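You operate a simulated robot arm through the tools that you are given. There is no shell and no other tool. Be economical: measure what you need, move in short steps, check, and stop when the job is done.

The job below is to be done with a simulated two-armed robot. You get a single attempt, and the scene is never put back.

## Task
Take the cap off the clear bottle and lay it down on the worktop by the cooker.
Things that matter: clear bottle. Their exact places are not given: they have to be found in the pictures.

It is judged by the outcome, as a careful person would: the job done as asked, and still so three seconds after it is handed in. It fails if anything else is knocked over, pushed out of place, dropped, spilled or broken. Lids that push on must go on centred and level and be pressed home; caps that screw on are set level and turned clockwise until they are tight.

## Robot
Two 7-joint arms with two-finger parallel grippers on one trunk, on a base that drives. Base frame: it is fixed to the floor where the robot stands at the start and does not move with it; the origin is under the middle of the robot, x ahead of it, y to its left, z up. Readings come in cm, rad, newtons and seconds.
The left shoulder is at the start at [5, 16.1, 112.5], the right one opposite. With the tool pointing down near the work surface each hand reaches from about 24 to 68 cm from the robot's upright axis, wherever it stands, measured 20 degrees to its own side. Payload 3.43 kg a hand.
Tool frame (each hand has its own): the origin (TCP) lies between the finger pads and is the grasp point; the fingertips stand 3 cm ahead of it; z points along the fingers, y is the line along which they close. The gripper opens to 9.4 cm. The fingers are 2.8 cm wide and 1 cm thick; the gripper's body (5 by 9.6 cm) begins 5.5 cm behind the TCP.
Orientation is that of the tool frame in the base frame, as [roll, pitch, yaw] about the fixed x, y, z axes, in that order (R = Rz(yaw) Ry(pitch) Rx(roll)). With the fingers straight down and closing along the base's y, the tool's x points along the base's -x, its y along +y and its z along -z.

## Interface
- The arms move only by the tool jog_arm. It takes "left_plan", "right_plan" or both (then of equal length, played together; a hand with none holds still); each is a list of rows, each a list of 7 numbers: the shift along the tool's x, y, z in cm, then the turn, a rotation vector about the tool's x, y, z in rad, then the gripper command, from -1 (fully open) to 1 (shut), values between in proportion. In form: [[tx, ty, tz, wx, wy, wz, hand], ...]. A call has 1 to 12 rows; each row shifts and turns the commanded pose from where the row before left it, along the tool's axes as they then stand. A row lasts 0.2 s, in which the tool goes at most 5 cm and 0.15 rad; a call with a longer step from one row to the next is refused whole, and so is a gripper value outside its range. Where a pose cannot be reached the arm comes as near as it can. A force on the tool above 40 N (or 10 N above the force at the start of the call, whichever is more), or a blocked arm, ends the call early, and 0.2 s more pass. The fingers move at their own pace (about 4.5 cm/s each) and stop on an object; they squeeze with about 24 N. The grip force told is the motor's: it shows also when the fingers shut on nothing. Time passes only in rows, and 0.2 s behind the last, so rows that do not move let the fingers close. It gives the time, the measured TCP pose, the force on the tool (base axes), the opening and the grip force at its end, in the units of the frame above (readings bear some noise), with the torque about the TCP (base axes, N m) and any sound that the robot's microphone picked up.
- Cameras (640 x 400 px; columns grow to the right, rows downward): "scene" is now at [12.05, 1.49, 130.75]; the picture's right is [0.22, -0.98, 0.00], its down [0.00, 0.00, -1.00] and it looks along [0.98, 0.22, 0.00] (base axes); focal length 214 px, centre (320, 200). "left" rides on the left gripper at [7.6, -1.4, -10.2] in its tool frame; the picture's right is [0.18, 0.98, 0.00], its down [-0.75, 0.14, -0.64] and it looks along [-0.63, 0.12, 0.77] (tool axes); focal length 243 px, centre (320, 200). "right" rides on the right gripper at [7.6, 1.4, -10.2] in its tool frame; the picture's right is [-0.18, 0.98, 0.00], its down [-0.75, -0.14, -0.64] and it looks along [-0.63, -0.12, 0.77] (tool axes); focal length 243 px, centre (320, 200).
- camera(camera): a new picture of that camera. No time passes.
- raise_lower(by): slides the trunk up (or, below 0, down) by that many cm; the arms and the scene camera ride with it, the base frame stays. It gives what a move gives, with no picture.
- base_move(legs): drives the robot by 1 to 6 legs, each [ahead, left, turn to the left] in cm, cm and rad, along the robot's own axes; the way and the turn of a leg run together, so that a leg with both is an arc; at most 150 cm and 3.142 rad a leg. The arms and the cameras ride along, it lands a little off, and it stops where it bumps. It gives what a move gives.
- turn_head(pan, tilt): turns the head with the scene camera to pan (to the left, within 1.396 rad either way) and tilt (down, from -0.506 to 1.204), counted from straight ahead of the robot. It gives what a move gives.
- measure_at(camera, pixels): for up to 12 pixels [column, row] of the newest picture of that camera ("zoom" is the newest enlarged one), the place [x, y, z] in the base frame of the surface seen there, good to about 0.3 cm, but the place of the scene camera against the robot may be out by one fixed shift of up to 1.2 cm in any direction. No time passes.
- enlarge(camera, box): a new picture of the part [left, top, right, bottom] of that camera's present view, enlarged. No time passes.
- hand_in(): hands the job in; it is judged then, once.

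Go step by step. Measure first, check grasps and placings, and put right what went wrong. The budget is 80 turns and 70 pictures, counting those below and the enlarged ones. Unless the task says otherwise, let go and move clear before handing in, and close with one line.

The tools are called after "Emit:" as a command line: name --argument value ..., lists and objects as JSON in quotes. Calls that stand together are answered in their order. jog_arm: Moves the arms, as the interface text tells. Its arguments: {"type":"object","properties":{"left_plan":{"type":"array"},"right_plan":{"type":"array"}},"required":[]} The other tools are called the same way: raise_lower (by) slides the trunk up or down; base_move (legs) drives the base; turn_head (pan, tilt) turns the head that bears the scene camera; camera (camera) takes a picture; measure_at (camera, pixels) gives the place of the surface under pixels of a picture; enlarge (camera, box) takes an enlarged picture of a part of a camera's view; hand_in () hands the job in.

At the start:

```text
t: 0.0
left_tcp_pos: [35.81, 30.99, 129.92]
left_tcp_rot: [-3.141, 0.0, -3.141]
left_wrist_force: [0.1, 0.0, -0.4]
left_ft_torque: [0.03, 0.01, 0.01]
left_opening: 9.42
left_finger_force: 0.1
right_tcp_pos: [34.61, -2.37, 135.66]
right_tcp_rot: [3.14, -0.001, -3.141]
right_wrist_force: [-1.2, -0.2, 0.0]
right_ft_torque: [-0.01, 0.02, -0.02]
right_opening: 9.4
right_finger_force: 0.0
trunk travel left (down, up): [-15.3, 11.4]
robot x, y, heading: [-0.17, -0.04, -0.005]
head pan, tilt: [0.22, 0.0]
```

scene: 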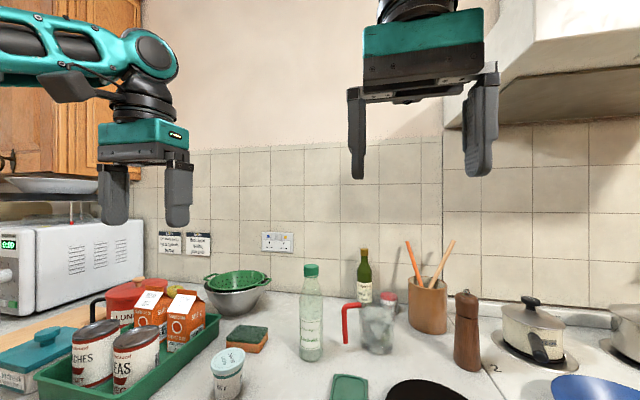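
right: 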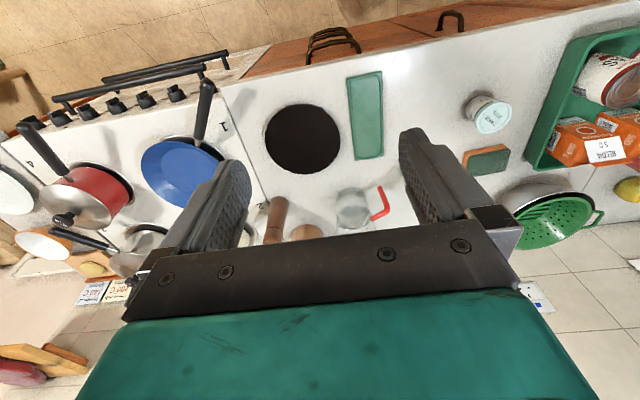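
left: 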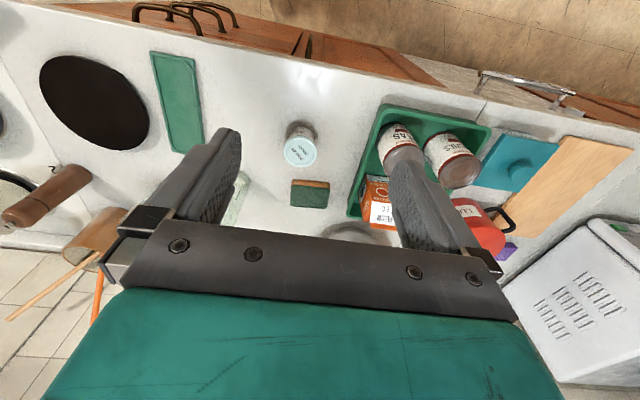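

The clear bottle with its green cap stands at about scene (311,270-355). I'll tilt the head down and take a fresh picture to measure it and the worktop.

Emit:
turn_head --pan 0.1 --tilt 0.5

Emit:
measure_at --camera "scene" --pixels '[[311, 266], [311, 271], [311, 276], [305, 271], [317, 271], [311, 310], [311, 350], [375, 330], [364, 270], [320, 380]]'

Emit:
camera --camera "scene"

Emit:
enlarge --camera "scene" --box '[270, 120, 400, 300]'

```text
t: 0.9
left_tcp_pos: [35.84, 31.07, 129.96]
left_tcp_rot: [3.139, 0.001, 3.141]
left_wrist_force: [0.6, 0.2, -0.3]
left_ft_torque: [0.0, 0.03, 0.01]
left_opening: 9.39
left_finger_force: 0.0
right_tcp_pos: [34.63, -2.34, 135.56]
right_tcp_rot: [3.14, -0.002, 3.142]
right_wrist_force: [-0.2, 0.8, -0.4]
right_ft_torque: [0.0, -0.05, -0.03]
right_opening: 9.37
right_finger_force: 0.2
trunk travel left (down, up): [-15.3, 11.4]
robot x, y, heading: [0.25, 0.27, 0.001]
head pan, tilt: [0.099, 0.499]
```

```text
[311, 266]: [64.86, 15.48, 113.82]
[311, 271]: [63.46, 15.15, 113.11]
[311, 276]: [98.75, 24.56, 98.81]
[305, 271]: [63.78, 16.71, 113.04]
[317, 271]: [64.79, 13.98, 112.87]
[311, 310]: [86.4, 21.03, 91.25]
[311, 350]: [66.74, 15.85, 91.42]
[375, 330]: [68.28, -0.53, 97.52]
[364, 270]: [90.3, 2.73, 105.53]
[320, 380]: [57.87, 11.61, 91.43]
```

```text
66 pictures are left
```

scene: 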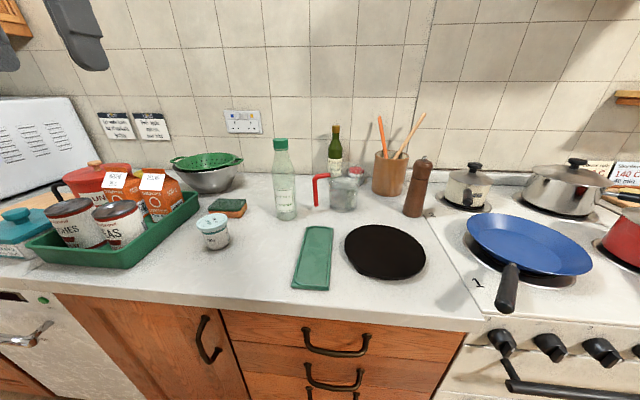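

```text
2.22 times, centred on (335, 210) of scene
```

zoom: 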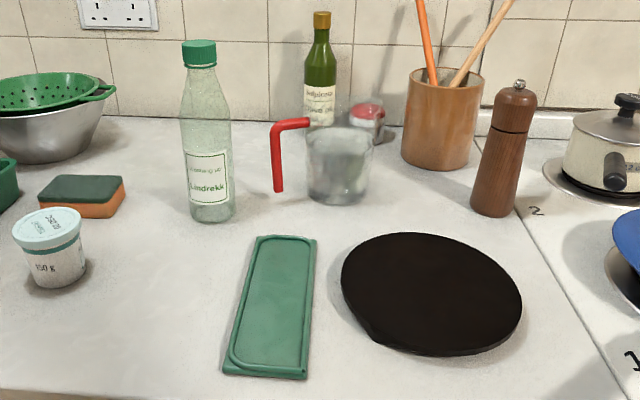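

The bottle is at about (66, 15.5) and its cap top is at z≈114, with the worktop at z≈91.4. I'll measure the cap, the neck, the counter edge and the free space by the cooker.

Emit:
measure_at --camera "zoom" --pixels '[[199, 42], [199, 55], [185, 55], [214, 55], [199, 64], [199, 72], [183, 120], [230, 120], [206, 150], [210, 205], [275, 180], [340, 140]]'

Emit:
measure_at --camera "scene" --pixels '[[170, 295], [300, 308], [440, 320], [436, 275], [425, 262], [445, 300], [312, 287], [385, 278], [332, 230], [215, 240], [228, 210], [415, 210]]'

```text
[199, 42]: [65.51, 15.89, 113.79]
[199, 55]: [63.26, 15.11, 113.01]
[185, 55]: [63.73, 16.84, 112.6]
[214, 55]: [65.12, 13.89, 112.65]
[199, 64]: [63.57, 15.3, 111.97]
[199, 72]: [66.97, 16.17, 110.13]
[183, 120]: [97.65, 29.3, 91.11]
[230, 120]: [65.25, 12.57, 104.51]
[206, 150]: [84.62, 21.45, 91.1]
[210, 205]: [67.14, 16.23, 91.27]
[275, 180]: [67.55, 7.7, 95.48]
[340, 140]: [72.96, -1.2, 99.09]
```

```text
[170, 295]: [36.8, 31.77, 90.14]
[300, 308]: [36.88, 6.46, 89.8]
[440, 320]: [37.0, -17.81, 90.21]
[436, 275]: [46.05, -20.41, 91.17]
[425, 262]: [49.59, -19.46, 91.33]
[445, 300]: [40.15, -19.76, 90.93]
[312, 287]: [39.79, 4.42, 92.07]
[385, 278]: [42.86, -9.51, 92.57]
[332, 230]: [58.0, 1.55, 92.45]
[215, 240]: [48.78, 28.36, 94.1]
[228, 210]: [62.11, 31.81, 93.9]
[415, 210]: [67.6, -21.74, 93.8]
```

The cap is centred near (65, 15.4), z 111.7–113.9, and the counter edge is at x≈37. I'll shift the robot a little ahead and left so that the left hand can hold the bottle body and the right hand can turn the cap.

Emit:
base_move --legs '[[7, 10, 0]]'

Emit:
turn_head --pan 0.0 --tilt 0.5

Emit:
camera --camera "scene"

```text
t: 2.5
left_tcp_pos: [42.86, 41.1, 129.96]
left_tcp_rot: [3.14, -0.001, 3.138]
left_wrist_force: [-0.2, 0.5, -0.4]
left_ft_torque: [0.0, 0.02, 0.02]
left_opening: 9.41
left_finger_force: 0.1
right_tcp_pos: [41.52, 7.56, 135.62]
right_tcp_rot: [-3.141, -0.001, 3.14]
right_wrist_force: [0.1, 0.9, 0.5]
right_ft_torque: [0.0, 0.02, -0.01]
right_opening: 9.4
right_finger_force: 0.0
trunk travel left (down, up): [-15.3, 11.4]
robot x, y, heading: [7.39, 10.13, 0.002]
head pan, tilt: [0.099, 0.499]
```

```text
t: 3.1
left_tcp_pos: [42.83, 41.04, 130.0]
left_tcp_rot: [-3.141, 0.0, 3.14]
left_wrist_force: [0.2, -0.5, 0.4]
left_ft_torque: [0.01, -0.02, -0.01]
left_opening: 9.41
left_finger_force: 0.1
right_tcp_pos: [41.5, 7.52, 135.51]
right_tcp_rot: [3.14, 0.001, 3.139]
right_wrist_force: [-0.2, 0.2, 0.6]
right_ft_torque: [-0.02, -0.01, 0.02]
right_opening: 9.39
right_finger_force: 0.1
trunk travel left (down, up): [-15.3, 11.4]
robot x, y, heading: [7.5, 9.66, 0.0]
head pan, tilt: [0.0, 0.499]
```

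```text
64 pictures are left
```

scene: 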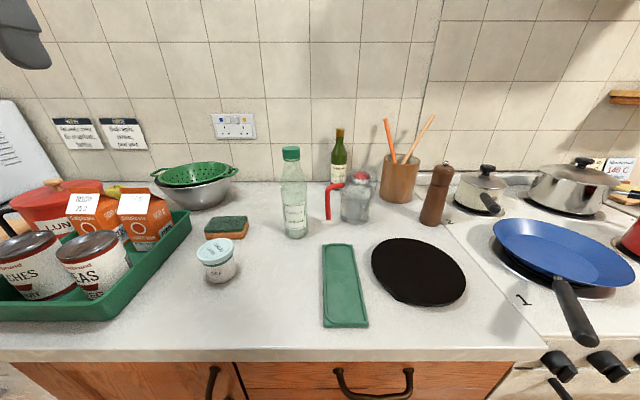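

The robot has moved to about (7.5, 9.7). I'll move the right arm out to the right while the left hand pitches to point forward and down, about 33° below horizontal.

Emit:
jog_arm --left_plan '[[0, 0, 0, 0, -0.143, 0, -1], [0, 0, 0, 0, -0.143, 0, -1], [0, 0, 0, 0, -0.143, 0, -1], [0, 0, 0, 0, -0.143, 0, -1], [0, 0, 0, 0, -0.143, 0, -1], [0, 0, 0, 0, -0.143, 0, -1], [0, 0, 0, 0, -0.143, 0, -1]]' --right_plan '[[0, -3.5, 0, 0, 0, 0, -1], [0, -3.5, 0, 0, 0, 0, -1], [0, -3.5, 0, 0, 0, 0, -1], [0, -3.5, 0, 0, 0, 0, -1], [0, -3.5, 0, 0, 0, 0, -1], [0, -3.5, 0, 0, 0, 0, -1], [0, -3.5, 0, 0, 0, 0, -1]]'

```text
t: 4.7
left_tcp_pos: [42.99, 40.99, 129.86]
left_tcp_rot: [3.141, 1.004, 3.138]
left_wrist_force: [-0.6, 0.1, 0.4]
left_ft_torque: [-0.02, 0.0, 0.0]
left_opening: 9.4
left_finger_force: 0.1
right_tcp_pos: [42.52, -17.06, 134.11]
right_tcp_rot: [3.141, 0.001, 3.138]
right_wrist_force: [0.5, 0.1, -0.1]
right_ft_torque: [0.01, -0.01, -0.02]
right_opening: 9.4
right_finger_force: 0.1
right hand out of reach, approached as far as the arm can: row 6, 7
trunk travel left (down, up): [-15.3, 11.4]
robot x, y, heading: [7.09, 10.1, -0.003]
head pan, tilt: [0.0, 0.499]
```

The left hand is pitched as planned. I'll bring it forward and down, then sideways to y≈15.4, staying short of the bottle.

Emit:
jog_arm --left_plan '[[1.73, 0, 3.78, 0, 0, 0, -1], [1.73, 0, 3.78, 0, 0, 0, -1], [1.73, 0, 3.78, 0, 0, 0, -1], [1.73, 0, 3.78, 0, 0, 0, -1], [0, -4.27, 0, 0, 0, 0, -1], [0, -4.27, 0, 0, 0, 0, -1], [0, -4.27, 0, 0, 0, 0, -1], [0, -4.27, 0, 0, 0, 0, -1], [0, -4.27, 0, 0, 0, 0, -1], [0, -4.27, 0, 0, 0, 0, -1]]'

Emit:
camera --camera "left"

Emit:
camera --camera "scene"

```text
t: 6.9
left_tcp_pos: [51.74, 18.08, 115.89]
left_tcp_rot: [-3.14, 1.002, -3.142]
left_wrist_force: [-0.3, 0.4, 0.1]
left_ft_torque: [0.03, -0.01, 0.0]
left_opening: 9.37
left_finger_force: 0.1
left hand out of reach, approached as far as the arm can: row 10
right_tcp_pos: [42.67, -16.84, 134.15]
right_tcp_rot: [3.139, 0.002, 3.14]
right_wrist_force: [-0.7, -1.3, -0.2]
right_ft_torque: [-0.01, 0.0, 0.01]
right_opening: 9.4
right_finger_force: 0.1
trunk travel left (down, up): [-15.3, 11.4]
robot x, y, heading: [6.64, 10.03, -0.002]
head pan, tilt: [0.0, 0.499]
```

```text
63 pictures are left
```

left: 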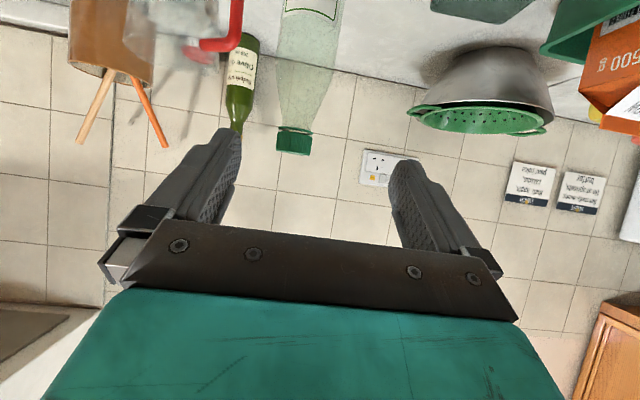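

```text
62 pictures are left
```

scene: 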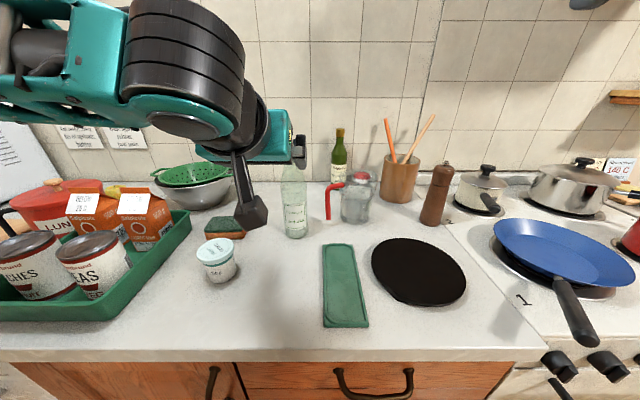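

The left camera sees the cap at (293,140), and the arm hit its limit around y≈18. I'll measure the bottle from the wrist camera.

Emit:
measure_at --camera "left" --pixels '[[293, 150], [278, 140], [310, 143], [294, 132], [293, 141], [315, 5], [280, 60], [330, 60], [276, 20]]'

```text
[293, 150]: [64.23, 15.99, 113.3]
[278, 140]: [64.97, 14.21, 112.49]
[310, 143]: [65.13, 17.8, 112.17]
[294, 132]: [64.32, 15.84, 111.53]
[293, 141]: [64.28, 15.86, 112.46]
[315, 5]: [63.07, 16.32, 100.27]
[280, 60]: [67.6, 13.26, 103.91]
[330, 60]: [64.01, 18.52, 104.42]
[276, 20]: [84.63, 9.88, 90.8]
```

From the wrist camera the bottle axis is near (65.6, 16.0). I'll yaw the left hand by -0.3 rad so that it reaches more easily, then read the pose.

Emit:
jog_arm --left_plan '[[0, 1, 0, 0.126, 0, 0.081, -1], [0, 1, 0, 0.126, 0, 0.081, -1], [0, 0, 0, 0, 0, 0, -1]]'

Emit:
measure_at --camera "scene" --pixels '[[216, 240], [216, 253], [200, 255], [234, 260], [218, 278]]'

```text
t: 7.7
left_tcp_pos: [51.98, 19.76, 115.75]
left_tcp_rot: [3.139, 1.001, 2.837]
left_wrist_force: [0.3, -0.1, -0.1]
left_ft_torque: [0.02, -0.03, 0.01]
left_opening: 9.41
left_finger_force: 0.0
right_tcp_pos: [42.75, -16.9, 134.15]
right_tcp_rot: [3.14, 0.001, 3.14]
right_wrist_force: [-0.5, -0.6, 0.1]
right_ft_torque: [-0.01, 0.0, 0.02]
right_opening: 9.4
right_finger_force: 0.0
trunk travel left (down, up): [-15.3, 11.4]
robot x, y, heading: [7.09, 10.1, -0.002]
head pan, tilt: [0.0, 0.499]
```

```text
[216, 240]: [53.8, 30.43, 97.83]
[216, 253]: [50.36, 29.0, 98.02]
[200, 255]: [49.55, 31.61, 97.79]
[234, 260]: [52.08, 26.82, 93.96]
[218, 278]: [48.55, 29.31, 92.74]
```

The pose is as commanded, and the tub top is at z≈98, clear of my path. I'll lower to the pre-grasp point and advance along the finger axis, then check in the camera.

Emit:
jog_arm --left_plan '[[2.09, 0.11, 2.45, 0, 0, 0, -1], [2.09, 0.11, 2.45, 0, 0, 0, -1], [2.09, 0.11, 2.45, 0, 0, 0, -1], [0, 0, 2, 0, 0, 0, -1], [0, 0, 2, 0, 0, 0, -1], [0, 0, 1, 0, 0, 0, -1]]'

Emit:
camera --camera "left"

Emit:
camera --camera "scene"

```text
t: 9.1
left_tcp_pos: [58.84, 18.19, 104.06]
left_tcp_rot: [-3.141, 1.0, 2.839]
left_wrist_force: [0.8, -0.2, -0.2]
left_ft_torque: [-0.03, 0.01, -0.01]
left_opening: 9.42
left_finger_force: 0.1
right_tcp_pos: [42.66, -16.87, 134.06]
right_tcp_rot: [3.141, 0.002, 3.141]
right_wrist_force: [0.3, -0.5, 0.3]
right_ft_torque: [-0.01, -0.02, -0.02]
right_opening: 9.41
right_finger_force: 0.0
trunk travel left (down, up): [-15.3, 11.4]
robot x, y, heading: [6.84, 9.88, -0.001]
head pan, tilt: [0.0, 0.499]
```

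```text
61 pictures are left
```

left: 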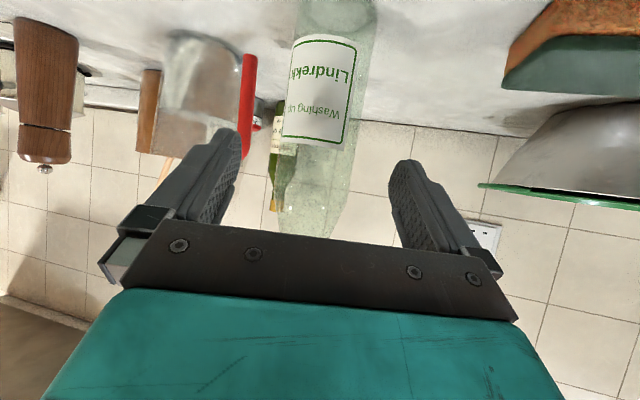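

```text
60 pictures are left
```

scene: 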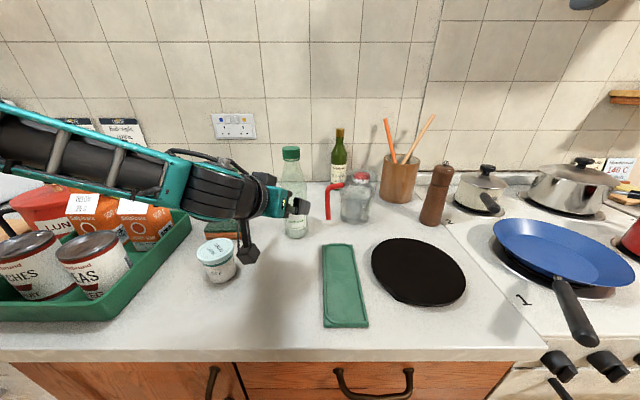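

The bottle sits centred between the open fingers (about column 318). I'll advance the last 7.5 cm, then close on the body.

Emit:
jog_arm --left_plan '[[0, -0.1, 2, 0, 0, 0, -1], [0, 0, 2, 0, 0, 0, -1], [0, 0, 2, 0, 0, 0, -1], [0, 0, 1.4, 0, 0, 0, -1], [0, 0, 0, 0, 0, 0, -1]]'

Emit:
camera --camera "left"

Emit:
enlarge --camera "scene" --box '[220, 130, 380, 280]'

```text
t: 10.3
left_tcp_pos: [63.81, 18.25, 100.83]
left_tcp_rot: [3.14, 0.999, 2.839]
left_wrist_force: [-0.5, -1.0, 1.2]
left_ft_torque: [-0.02, 0.03, 0.03]
left_opening: 9.41
left_finger_force: 0.0
left hand out of reach, approached as far as the arm can: row 3, 4
right_tcp_pos: [42.7, -16.83, 134.09]
right_tcp_rot: [3.141, 0.003, 3.141]
right_wrist_force: [-0.1, 0.7, 0.0]
right_ft_torque: [-0.01, -0.03, 0.01]
right_opening: 9.4
right_finger_force: 0.2
trunk travel left (down, up): [-15.3, 11.4]
robot x, y, heading: [7.01, 9.57, -0.008]
head pan, tilt: [0.0, 0.499]
```

```text
59 pictures are left
```

left: 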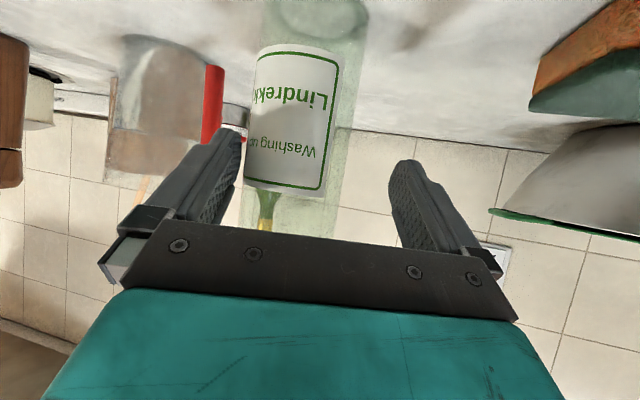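

```text
2.67 times, centred on (300, 205) of scene
```

zoom: 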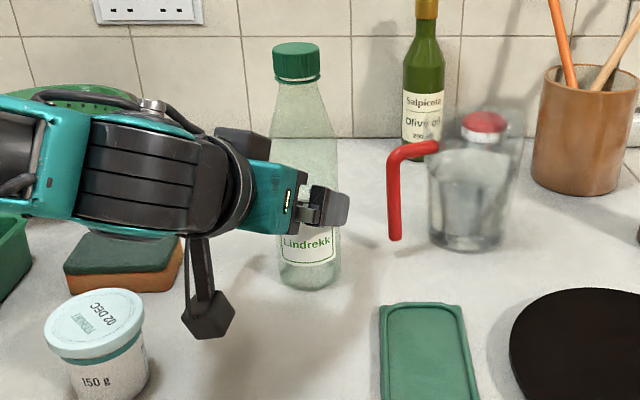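

The arm hit its limit about 2 cm short, at y≈18.3 with no contact. I'll back out, yaw another -0.25 rad, and re-align on the bottle.

Emit:
jog_arm --left_plan '[[0, 0, -3, 0, 0, 0, -1], [0, 0, -3, 0, 0, 0, -1], [0, 0, -3, 0, 0, 0, -1], [-0.5, 0.08, 1.0, 0.105, 0, 0.0675, -1], [-0.5, 0.08, 1.0, 0.105, 0, 0.0675, -1], [0, 0, 0, 0, 0, 0, -1]]'

Emit:
camera --camera "left"

```text
t: 11.7
left_tcp_pos: [58.56, 19.82, 105.41]
left_tcp_rot: [3.14, 1.001, 2.588]
left_wrist_force: [0.2, 0.0, -0.8]
left_ft_torque: [0.02, 0.01, 0.01]
left_opening: 9.39
left_finger_force: 0.0
right_tcp_pos: [42.59, -16.81, 134.24]
right_tcp_rot: [3.139, 0.002, 3.142]
right_wrist_force: [0.3, 0.5, 0.1]
right_ft_torque: [0.04, -0.03, -0.02]
right_opening: 9.41
right_finger_force: 0.0
trunk travel left (down, up): [-15.3, 11.4]
robot x, y, heading: [7.1, 9.92, 0.001]
head pan, tilt: [0.0, 0.499]
```

```text
57 pictures are left
```

left: 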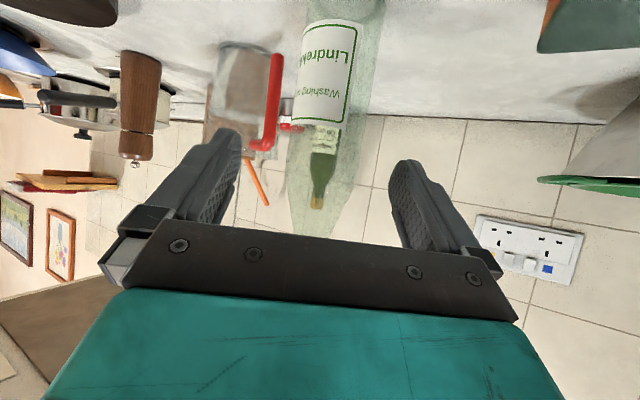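

The bottle is slightly to the +y side (about column 328). I'll add a 0.3 cm correction and advance.

Emit:
jog_arm --left_plan '[[0, 0.3, 2, 0, 0, 0, -1], [0, 0, 2, 0, 0, 0, -1], [0, 0, 2, 0, 0, 0, -1], [0, 0, 2, 0, 0, 0, -1], [0, 0, 0, 0, 0, 0, -1]]'

Emit:
camera --camera "left"

Emit:
enlarge --camera "scene" --box '[220, 130, 380, 280]'

```text
t: 12.9
left_tcp_pos: [64.41, 16.73, 101.18]
left_tcp_rot: [3.14, 1.0, 2.589]
left_wrist_force: [0.4, -0.4, 1.0]
left_ft_torque: [0.01, -0.01, 0.01]
left_opening: 9.41
left_finger_force: 0.0
right_tcp_pos: [42.65, -16.94, 134.12]
right_tcp_rot: [3.14, 0.002, 3.139]
right_wrist_force: [-0.1, -0.6, -0.1]
right_ft_torque: [0.01, 0.04, 0.0]
right_opening: 9.42
right_finger_force: 0.1
trunk travel left (down, up): [-15.3, 11.4]
robot x, y, heading: [6.83, 9.83, 0.006]
head pan, tilt: [0.0, 0.499]
```

```text
56 pictures are left
```

left: 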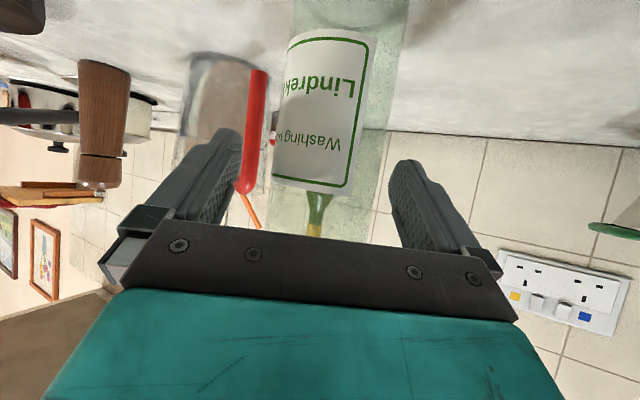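

```text
2.67 times, centred on (300, 205) of scene
```

zoom: 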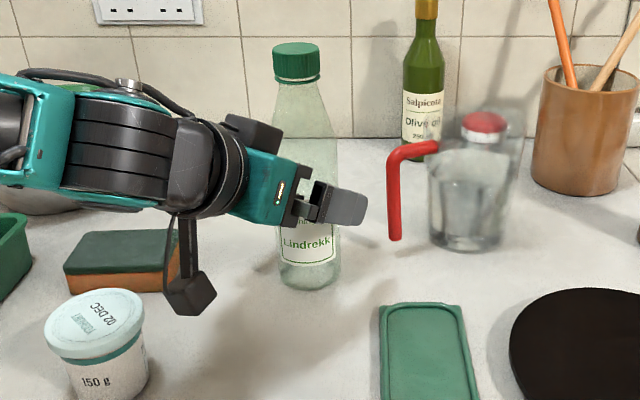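

The hand is in place and the bottle is centred (edges about 270–392). I'll close the left fingers.

Emit:
jog_arm --left_plan '[[0, 0, 0, 0, 0, 0, 0], [0, 0, 0, 0, 0, 0, 0.2], [0, 0, 0, 0, 0, 0, 0.5], [0, 0, 0, 0, 0, 0, 1], [0, 0, 0, 0, 0, 0, 1], [0, 0, 0, 0, 0, 0, 1]]'

Emit:
camera --camera "left"

Emit:
enlarge --camera "scene" --box '[220, 130, 380, 280]'

```text
t: 14.3
left_tcp_pos: [64.4, 16.75, 101.27]
left_tcp_rot: [3.14, 1.0, 2.59]
left_wrist_force: [0.1, 0.9, 0.1]
left_ft_torque: [0.03, -0.02, 0.01]
left_opening: 6.06
left_finger_force: 24.0
right_tcp_pos: [42.65, -16.79, 134.16]
right_tcp_rot: [3.14, 0.0, 3.14]
right_wrist_force: [0.0, -0.1, -0.3]
right_ft_torque: [0.01, -0.01, -0.02]
right_opening: 9.4
right_finger_force: 0.1
trunk travel left (down, up): [-15.3, 11.4]
robot x, y, heading: [7.13, 9.73, -0.001]
head pan, tilt: [0.0, 0.499]
```

```text
54 pictures are left
```

left: 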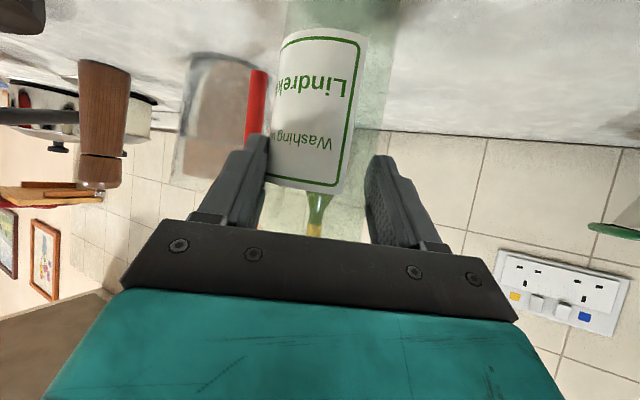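

```text
2.67 times, centred on (300, 205) of scene
```

zoom: 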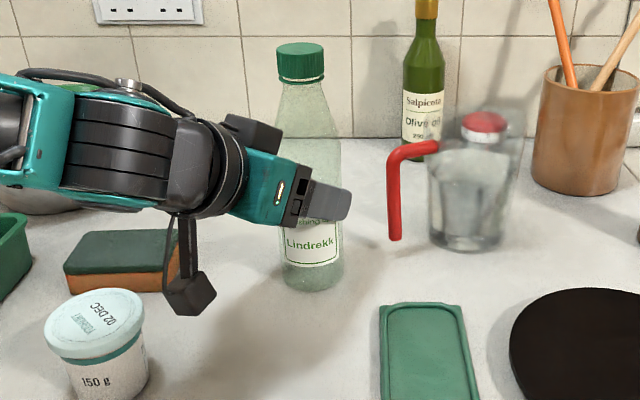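

The left hand holds the bottle: opening 6.06 cm, grip 24 N, and the bottle is still upright. I'll bring the right hand over towards the cap, above it and slightly short, to look.

Emit:
jog_arm --right_plan '[[-1.93, 3.64, 1.13, 0, 0, 0, -1], [-1.93, 3.64, 1.13, 0, 0, 0, -1], [-1.93, 3.64, 1.13, 0, 0, 0, -1], [-1.93, 3.64, 1.13, 0, 0, 0, -1], [-1.93, 3.64, 1.13, 0, 0, 0, -1], [-1.93, 3.64, 1.13, 0, 0, 0, -1], [-1.93, 3.64, 1.13, 0, 0, 0, -1], [-1.93, 3.64, 1.13, 0, 0, 0, -1], [-1.93, 3.64, 1.13, 0, 0, 0, -1]]' --left_plan '[[0, 0, 0, 0, 0, 0, 1], [0, 0, 0, 0, 0, 0, 1], [0, 0, 0, 0, 0, 0, 1], [0, 0, 0, 0, 0, 0, 1], [0, 0, 0, 0, 0, 0, 1], [0, 0, 0, 0, 0, 0, 1], [0, 0, 0, 0, 0, 0, 1], [0, 0, 0, 0, 0, 0, 1], [0, 0, 0, 0, 0, 0, 1]]'

Emit:
camera --camera "right"

Emit:
camera --camera "scene"

```text
t: 16.3
left_tcp_pos: [64.33, 16.75, 101.3]
left_tcp_rot: [3.141, 1.0, 2.589]
left_wrist_force: [0.3, 0.1, -0.1]
left_ft_torque: [-0.01, -0.01, -0.03]
left_opening: 6.08
left_finger_force: 23.5
right_tcp_pos: [56.19, 13.75, 123.66]
right_tcp_rot: [3.14, 0.0, 3.14]
right_wrist_force: [0.3, -0.1, -0.7]
right_ft_torque: [-0.01, 0.04, -0.01]
right_opening: 9.41
right_finger_force: 0.2
right hand out of reach, approached as far as the arm can: row 8, 9
trunk travel left (down, up): [-15.3, 11.4]
robot x, y, heading: [7.05, 10.1, -0.003]
head pan, tilt: [0.0, 0.499]
```

```text
52 pictures are left
```

right: 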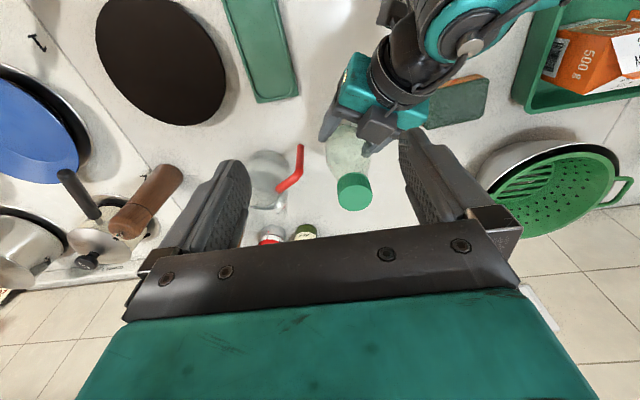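

```text
51 pictures are left
```

scene: 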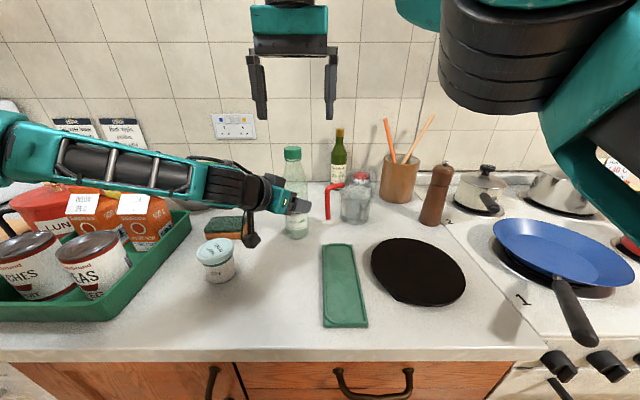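

The right arm runs out of reach at (56, 13.8), about 9 cm short. I'll release the bottle, back out, raise the trunk and drive a little closer, then re-grip.

Emit:
jog_arm --left_plan '[[0, 0, 0, 0, 0, 0, 0], [0, 0, 0, 0, 0, 0, -1], [0, 0, 0, 0, 0, 0, -1], [0, 0, 0, 0, 0, 0, -1], [0, 0, -2, 0, 0, 0, -1], [0, 0, -4, 0, 0, 0, -1], [0, 0, -4, 0, 0, 0, -1], [0, 0, -3, 0, 0, 0, -1]]' --right_plan '[[0, 0, 0, 0, 0, 0, -1], [0, 0, 0, 0, 0, 0, -1], [0, 0, 0, 0, 0, 0, -1], [0, 0, 0, 0, 0, 0, -1], [1, -2, 0, 0, 0, 0, -1], [1, -2, 0, 0, 0, 0, -1], [1, -2, 0, 0, 0, 0, -1], [1, -2, 0, 0, 0, 0, -1]]'

Emit:
raise_lower --by 10

Emit:
base_move --legs '[[5, 2, 0]]'

Emit:
camera --camera "scene"

Emit:
camera --camera "left"

```text
t: 18.1
left_tcp_pos: [55.25, 22.26, 107.93]
left_tcp_rot: [3.139, 1.0, 2.589]
left_wrist_force: [0.0, 0.3, -0.4]
left_ft_torque: [0.0, -0.01, 0.0]
left_opening: 9.39
left_finger_force: 0.1
right_tcp_pos: [52.09, 5.36, 123.72]
right_tcp_rot: [3.14, 0.003, 3.14]
right_wrist_force: [1.1, 0.8, -0.4]
right_ft_torque: [0.01, -0.02, -0.05]
right_opening: 9.43
right_finger_force: 0.1
trunk travel left (down, up): [-15.3, 11.4]
robot x, y, heading: [6.88, 10.1, 0.001]
head pan, tilt: [0.0, 0.499]
```

```text
t: 19.5
left_tcp_pos: [55.34, 22.15, 117.84]
left_tcp_rot: [3.14, 0.999, 2.589]
left_wrist_force: [0.2, 0.5, -0.3]
left_ft_torque: [0.02, 0.01, 0.02]
left_opening: 9.4
left_finger_force: 0.1
right_tcp_pos: [52.16, 5.41, 133.56]
right_tcp_rot: [3.139, 0.001, 3.14]
right_wrist_force: [0.2, 0.5, -0.4]
right_ft_torque: [0.01, 0.01, 0.0]
right_opening: 9.42
right_finger_force: 0.1
trunk travel left (down, up): [-25.3, 1.4]
robot x, y, heading: [7.08, 9.73, 0.0]
head pan, tilt: [0.0, 0.499]
```

```text
t: 20.3
left_tcp_pos: [55.64, 22.34, 117.91]
left_tcp_rot: [-3.141, 1.001, 2.583]
left_wrist_force: [0.2, 0.3, -0.4]
left_ft_torque: [-0.02, -0.02, 0.0]
left_opening: 9.4
left_finger_force: 0.1
right_tcp_pos: [52.49, 5.64, 133.58]
right_tcp_rot: [3.14, 0.002, 3.135]
right_wrist_force: [0.0, 0.9, -0.4]
right_ft_torque: [-0.05, -0.02, -0.01]
right_opening: 9.39
right_finger_force: 0.0
trunk travel left (down, up): [-25.3, 1.4]
robot x, y, heading: [7.24, 9.94, -0.007]
head pan, tilt: [0.0, 0.499]
stopped in leg 1: the robot was blocked; the commanded pose is now the measured one
```

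```text
50 pictures are left
```

scene: 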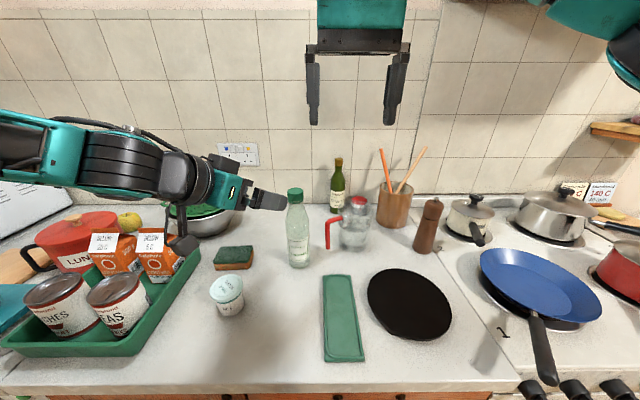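

```text
49 pictures are left
```

left: 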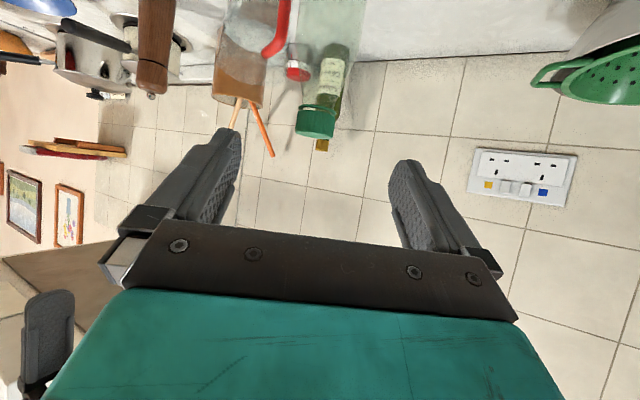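

The base was blocked at x≈7.2, against the cabinet. I'll shift left and turn slightly left instead, which brings the right shoulder nearer the bottle.

Emit:
base_move --legs '[[-2, 6, 0], [0, 0, 0.2], [1, 0, 0]]'

Emit:
camera --camera "left"

Emit:
camera --camera "right"

Emit:
camera --camera "scene"

```text
t: 22.6
left_tcp_pos: [51.47, 37.91, 117.81]
left_tcp_rot: [3.138, 1.0, 2.784]
left_wrist_force: [-0.2, 0.0, 0.3]
left_ft_torque: [-0.02, 0.0, 0.02]
left_opening: 9.4
left_finger_force: 0.0
right_tcp_pos: [51.62, 20.82, 133.5]
right_tcp_rot: [3.14, 0.0, -2.949]
right_wrist_force: [0.1, 0.0, 0.1]
right_ft_torque: [0.02, 0.01, 0.02]
right_opening: 9.4
right_finger_force: 0.0
trunk travel left (down, up): [-25.3, 1.4]
robot x, y, heading: [6.42, 16.76, 0.191]
head pan, tilt: [0.0, 0.499]
```

```text
48 pictures are left
```

left: 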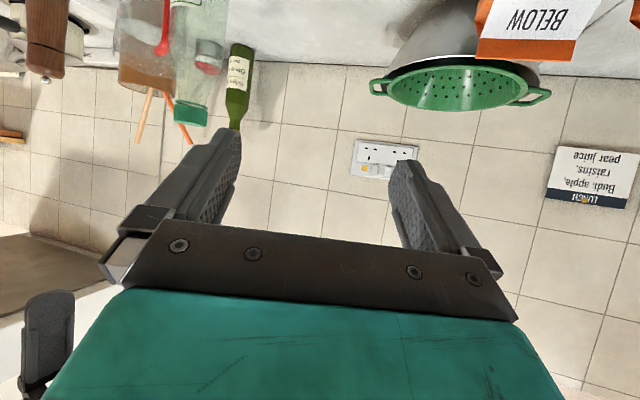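

```text
47 pictures are left
```

right: 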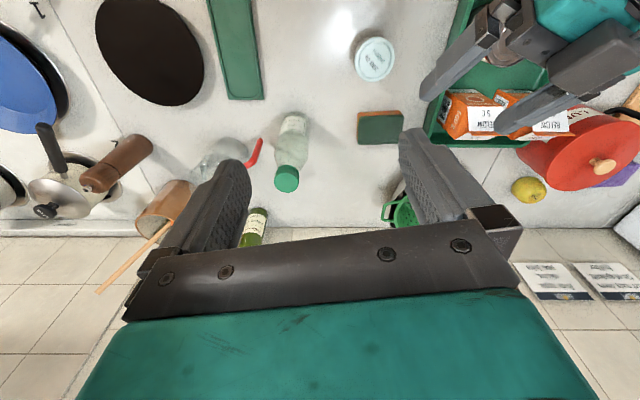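

```text
46 pictures are left
```

scene: 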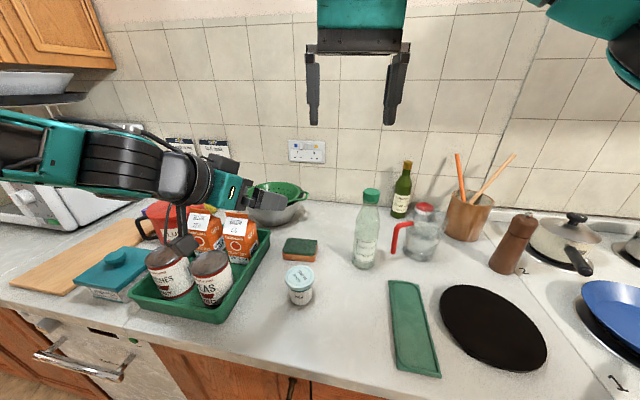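

The bottle's cap is at right (287,178) and left (188,113). I'll measure it with both wrist cameras before testing reach.

Emit:
measure_at --camera "right" --pixels '[[287, 178], [278, 178], [296, 178], [287, 186], [287, 170]]'

Emit:
measure_at --camera "left" --pixels '[[190, 112], [176, 110], [205, 114], [190, 120], [200, 60], [200, 20]]'

```text
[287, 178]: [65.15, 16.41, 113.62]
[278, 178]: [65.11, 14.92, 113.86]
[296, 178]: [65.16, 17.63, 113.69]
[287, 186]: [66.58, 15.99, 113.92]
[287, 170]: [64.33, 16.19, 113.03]
```

```text
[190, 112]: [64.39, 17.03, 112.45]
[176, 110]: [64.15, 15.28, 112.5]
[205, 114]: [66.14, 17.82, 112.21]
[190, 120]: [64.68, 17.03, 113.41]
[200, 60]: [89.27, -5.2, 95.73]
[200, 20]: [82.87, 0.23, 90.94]
```

The cap centre is at about (65.5, 16.3) with its top at z 113.9. I'll test the right hand's reach to directly above it.

Emit:
jog_arm --right_plan '[[-2.55, -1.42, 2.3, 0, 0, 0, -1], [-2.55, -1.42, 2.3, 0, 0, 0, -1], [-2.55, -1.42, 2.3, 0, 0, 0, -1], [-2.55, -1.42, 2.3, 0, 0, 0, -1], [-2.55, -1.42, 2.3, 0, 0, 0, -1], [0, 0, 0, 0, 0, 0, -1]]'

Emit:
camera --camera "right"

```text
t: 24.0
left_tcp_pos: [51.52, 37.89, 117.99]
left_tcp_rot: [3.141, 1.0, 2.782]
left_wrist_force: [-0.2, 0.4, 1.0]
left_ft_torque: [0.02, -0.01, 0.0]
left_opening: 9.38
left_finger_force: 0.1
right_tcp_pos: [65.69, 16.23, 122.36]
right_tcp_rot: [3.14, 0.001, -2.949]
right_wrist_force: [-1.1, 0.4, 0.6]
right_ft_torque: [-0.01, 0.02, 0.04]
right_opening: 9.41
right_finger_force: 0.2
trunk travel left (down, up): [-25.3, 1.4]
robot x, y, heading: [6.54, 16.67, 0.195]
head pan, tilt: [0.0, 0.499]
```

```text
45 pictures are left
```

right: 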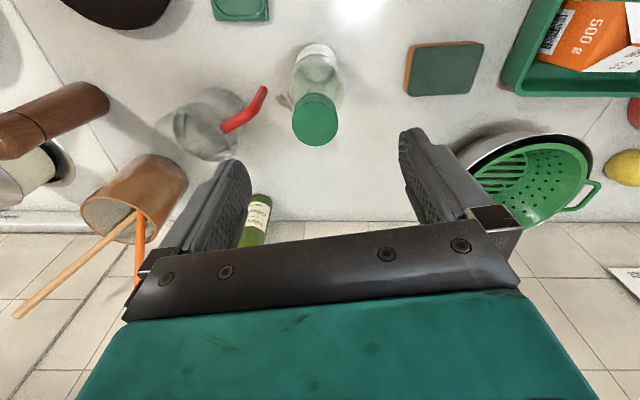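

The right hand reaches the cap. Now I'll bring the left hand back to the pre-grasp by the bottle body, below the right hand.

Emit:
jog_arm --left_plan '[[0, 0, 0, 0.102, 0, 0.0656, -1], [0, 0, 0, 0.102, 0, 0.0656, -1], [0.28, -2.0, 3.34, 0, 0, 0, -1], [0.28, -2.0, 3.34, 0, 0, 0, -1], [0.28, -2.0, 3.34, 0, 0, 0, -1], [0.28, -2.0, 3.34, 0, 0, 0, -1], [0.28, -2.0, 3.34, 0, 0, 0, -1], [0, 0, 0, 0, 0, 0, -1]]'

Emit:
camera --camera "left"

Emit:
camera --camera "scene"

```text
t: 25.8
left_tcp_pos: [54.58, 26.74, 110.44]
left_tcp_rot: [3.14, 1.0, 2.538]
left_wrist_force: [-0.6, -0.3, 0.2]
left_ft_torque: [-0.02, -0.01, -0.01]
left_opening: 9.41
left_finger_force: 0.1
left hand out of reach, approached as far as the arm can: row 6, 7
right_tcp_pos: [65.67, 16.24, 122.37]
right_tcp_rot: [3.138, 0.002, -2.949]
right_wrist_force: [-0.3, -0.7, 0.4]
right_ft_torque: [-0.02, -0.02, 0.0]
right_opening: 9.39
right_finger_force: 0.1
trunk travel left (down, up): [-25.3, 1.4]
robot x, y, heading: [6.72, 16.29, 0.191]
head pan, tilt: [0.0, 0.499]
```

```text
44 pictures are left
```

left: 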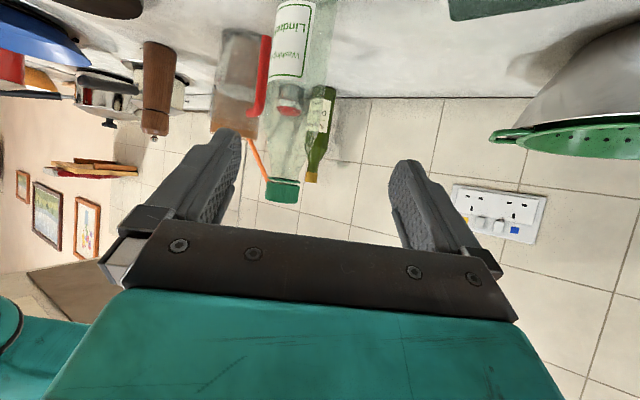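

```text
43 pictures are left
```

scene: 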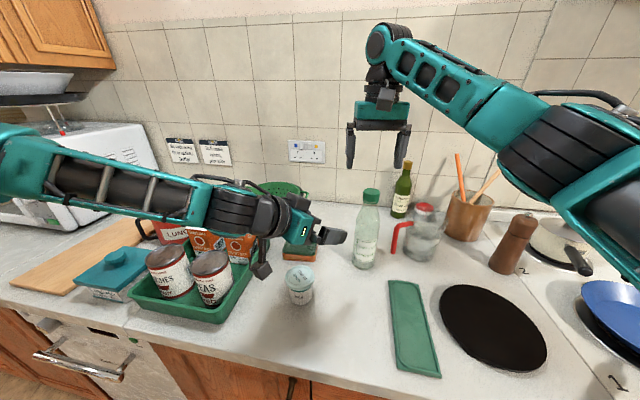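

The left arm hit a limit at (54.6, 26.7). Earlier, more yaw gave more reach to the right, so I'll yaw -0.3 more and re-aim at the bottle.

Emit:
jog_arm --left_plan '[[0, 0, 0, 0.126, 0, 0.081, -1], [0, 0, 0, 0.126, 0, 0.081, -1], [-0.22, 0.94, 2.57, 0, 0, 0, -1], [-0.22, 0.94, 2.57, 0, 0, 0, -1], [0, 0, 2, 0, 0, 0, -1], [0, 0, 2, 0, 0, 0, -1], [0, 0, 0, 0, 0, 0, -1]]'

Emit:
camera --camera "left"

Emit:
camera --camera "scene"

```text
t: 27.4
left_tcp_pos: [56.05, 27.11, 109.35]
left_tcp_rot: [3.14, 1.0, 2.24]
left_wrist_force: [-0.6, -0.8, -0.3]
left_ft_torque: [0.03, 0.01, -0.01]
left_opening: 9.36
left_finger_force: 0.0
left hand out of reach, approached as far as the arm can: row 3, 4, 5, 6
right_tcp_pos: [65.56, 16.26, 122.3]
right_tcp_rot: [3.139, 0.002, -2.95]
right_wrist_force: [-0.7, -1.0, 0.5]
right_ft_torque: [0.04, -0.02, 0.01]
right_opening: 9.4
right_finger_force: 0.1
trunk travel left (down, up): [-25.3, 1.4]
robot x, y, heading: [6.44, 16.42, 0.192]
head pan, tilt: [0.0, 0.499]
```

```text
42 pictures are left
```

left: 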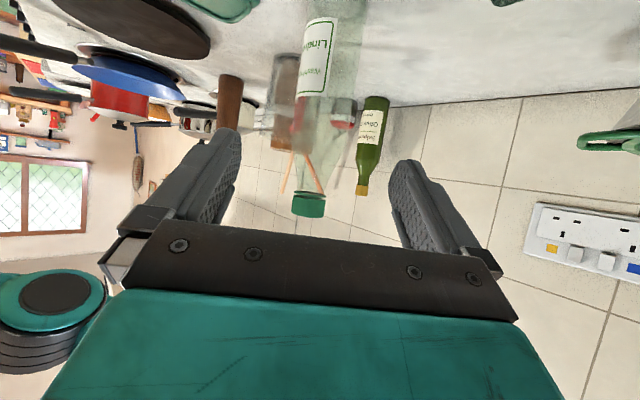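

```text
41 pictures are left
```

scene: 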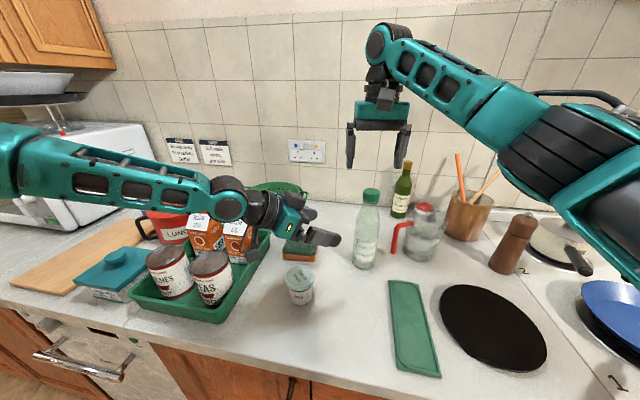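

Yaw was not the limit. The bottle is too far to the robot's right for the left arm. I'll back the left hand off, straighten the robot so the bottle is dead ahead, and make the left hand a bit steeper.

Emit:
jog_arm --left_plan '[[0, 0, -4, 0, 0, 0, -1], [0, 0, -4, 0, 0, 0, -1], [0, 0, -2, 0, 0, 0, -1]]'

Emit:
base_move --legs '[[0, 0, -0.19], [0.5, -0.5, 0]]'

Emit:
camera --camera "left"

Emit:
camera --camera "scene"

```text
t: 28.2
left_tcp_pos: [50.96, 33.67, 114.65]
left_tcp_rot: [3.14, 0.999, 2.238]
left_wrist_force: [0.2, -0.1, 0.3]
left_ft_torque: [0.0, -0.03, 0.01]
left_opening: 9.38
left_finger_force: 0.1
right_tcp_pos: [65.56, 16.2, 122.3]
right_tcp_rot: [3.141, 0.002, -2.949]
right_wrist_force: [-0.1, 0.1, 0.0]
right_ft_torque: [0.0, 0.0, -0.01]
right_opening: 9.41
right_finger_force: 0.1
trunk travel left (down, up): [-25.3, 1.4]
robot x, y, heading: [6.59, 16.76, 0.193]
head pan, tilt: [0.0, 0.499]
```

```text
t: 29.6
left_tcp_pos: [53.89, 24.5, 114.72]
left_tcp_rot: [-3.141, 0.999, 2.053]
left_wrist_force: [0.0, -0.7, 0.2]
left_ft_torque: [-0.01, -0.01, -0.01]
left_opening: 9.41
left_finger_force: 0.1
right_tcp_pos: [65.05, 4.65, 122.32]
right_tcp_rot: [3.14, 0.001, -3.138]
right_wrist_force: [0.0, 0.3, -0.2]
right_ft_torque: [0.04, -0.03, -0.01]
right_opening: 9.39
right_finger_force: 0.1
trunk travel left (down, up): [-25.3, 1.4]
robot x, y, heading: [6.79, 15.87, 0.004]
head pan, tilt: [0.0, 0.499]
```

```text
40 pictures are left
```

left: 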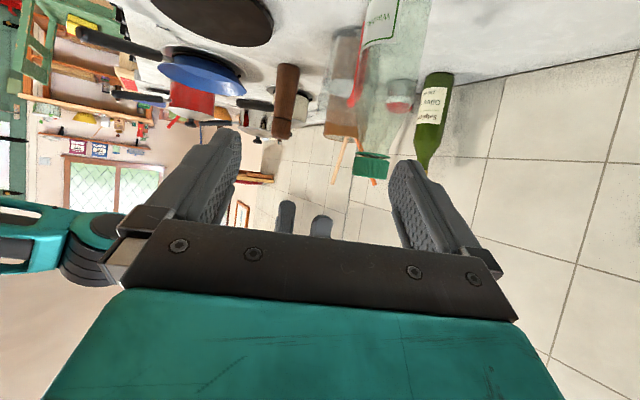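

```text
39 pictures are left
```

scene: 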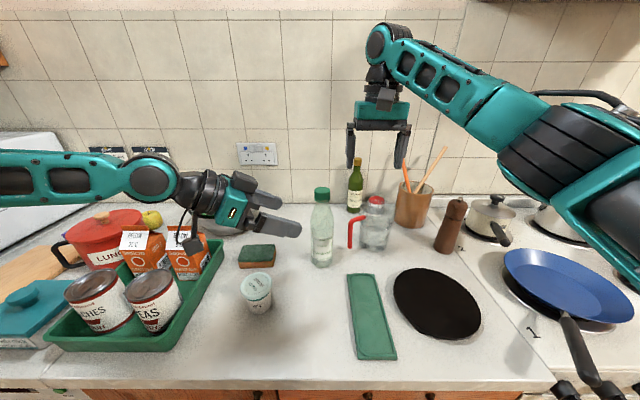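

I'll turn the left hand to yaw -0.6 and bring it to the pre-grasp, while moving the right hand back above the cap to check both reach.

Emit:
jog_arm --left_plan '[[0, 0, 0, -0.103, 0, -0.0662, -1], [0, 0, 0, -0.103, 0, -0.0662, -1], [0, 0, 0, -0.103, 0, -0.0662, -1], [0, 0, 0, -0.103, 0, -0.0662, -1], [1.87, -0.15, 3.47, 0, 0, 0, -1], [1.87, -0.15, 3.47, 0, 0, 0, -1], [0, 0, 0, 0, 0, 0, -1]]' --right_plan '[[-0.1, 2.9, 0.4, 0, 0, 0, -1], [-0.1, 2.9, 0.4, 0, 0, 0, -1], [-0.1, 2.9, 0.4, 0, 0, 0, -1], [-0.1, 2.9, 0.4, 0, 0, 0, -1], [0, 0, 0, 0, 0, 0, -1], [0, 0, 0, 0, 0, 0, -1], [0, 0, 0, 0, 0, 0, -1]]'

Emit:
camera --camera "left"

Emit:
camera --camera "right"

```text
t: 31.2
left_tcp_pos: [56.78, 22.05, 107.76]
left_tcp_rot: [3.14, 1.002, 2.544]
left_wrist_force: [-0.4, -0.1, -0.2]
left_ft_torque: [-0.02, -0.01, 0.02]
left_opening: 9.4
left_finger_force: 0.0
right_tcp_pos: [64.64, 16.12, 120.4]
right_tcp_rot: [3.139, 0.001, -3.137]
right_wrist_force: [0.2, 0.9, 0.4]
right_ft_torque: [-0.02, -0.03, 0.01]
right_opening: 9.41
right_finger_force: 0.0
right hand out of reach, approached as far as the arm can: row 4
trunk travel left (down, up): [-25.3, 1.4]
robot x, y, heading: [6.92, 16.13, 0.003]
head pan, tilt: [0.0, 0.499]
```

```text
38 pictures are left
```

left: 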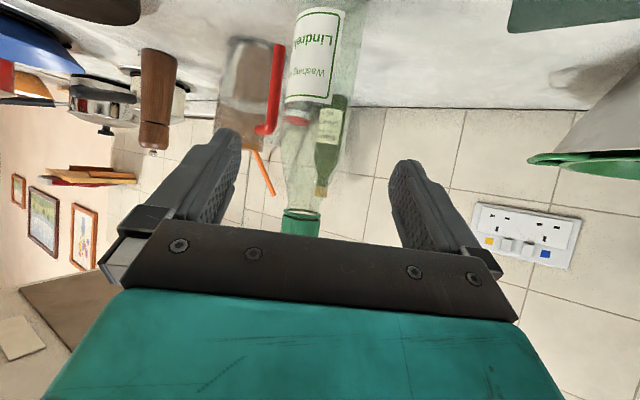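

```text
37 pictures are left
```

right: 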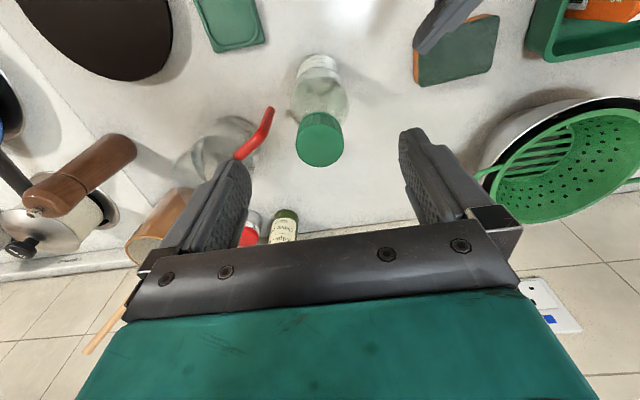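

Both hands now nearly reach, with the right only ~0.9 cm short at z 120. I'll raise the trunk the last 1.2 cm for margin, then advance the left hand to the bottle.

Emit:
raise_lower --by 1.2

Emit:
jog_arm --left_plan '[[1.0, 0.1, 2.6, 0, 0, 0, -1], [0, 0, 2, 0, 0, 0, -1], [0, 0, 2, 0, 0, 0, -1], [0, 0, 2, 0, 0, 0, -1], [0, 0, 2, 0, 0, 0, -1], [0, 0, 1, 0, 0, 0, -1], [0, 0, 0, 0, 0, 0, -1]]'

Emit:
camera --camera "left"

Emit:
camera --camera "scene"

```text
t: 31.9
left_tcp_pos: [56.88, 22.13, 108.97]
left_tcp_rot: [3.139, 1.002, 2.544]
left_wrist_force: [0.7, 0.2, -0.4]
left_ft_torque: [-0.01, 0.0, 0.0]
left_opening: 9.43
left_finger_force: 0.1
right_tcp_pos: [64.84, 16.15, 121.69]
right_tcp_rot: [3.139, 0.002, -3.137]
right_wrist_force: [0.4, -0.5, -0.3]
right_ft_torque: [0.01, 0.0, 0.02]
right_opening: 9.41
right_finger_force: 0.1
trunk travel left (down, up): [-26.5, 0.2]
robot x, y, heading: [7.1, 16.28, 0.006]
head pan, tilt: [0.0, 0.499]
```

```text
t: 33.5
left_tcp_pos: [61.36, 23.67, 106.63]
left_tcp_rot: [-3.142, 0.999, 2.542]
left_wrist_force: [-0.1, -0.1, 0.0]
left_ft_torque: [-0.02, -0.01, 0.0]
left_opening: 9.41
left_finger_force: 0.0
left hand out of reach, approached as far as the arm can: row 1, 2, 3, 4, 5, 6
right_tcp_pos: [64.78, 16.16, 121.61]
right_tcp_rot: [3.14, 0.004, -3.139]
right_wrist_force: [-0.2, 1.1, -0.7]
right_ft_torque: [0.0, 0.0, 0.0]
right_opening: 9.41
right_finger_force: 0.1
trunk travel left (down, up): [-26.5, 0.2]
robot x, y, heading: [7.1, 16.11, 0.008]
head pan, tilt: [0.0, 0.499]
```

```text
36 pictures are left
```

left: 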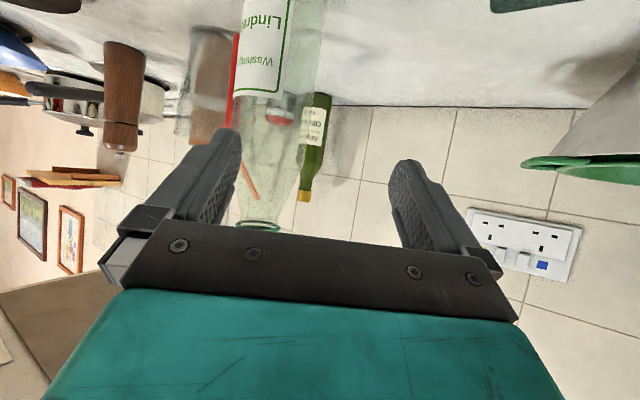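

```text
35 pictures are left
```

scene: 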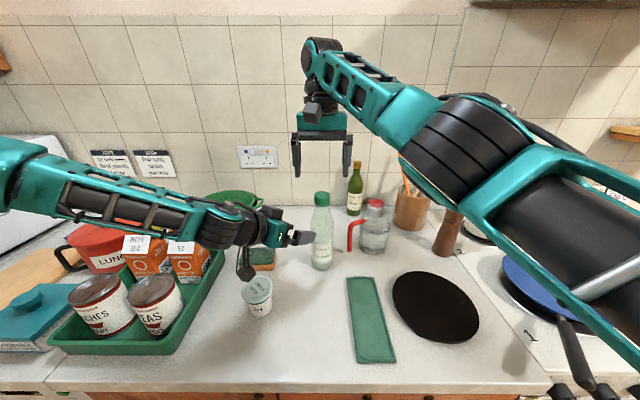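

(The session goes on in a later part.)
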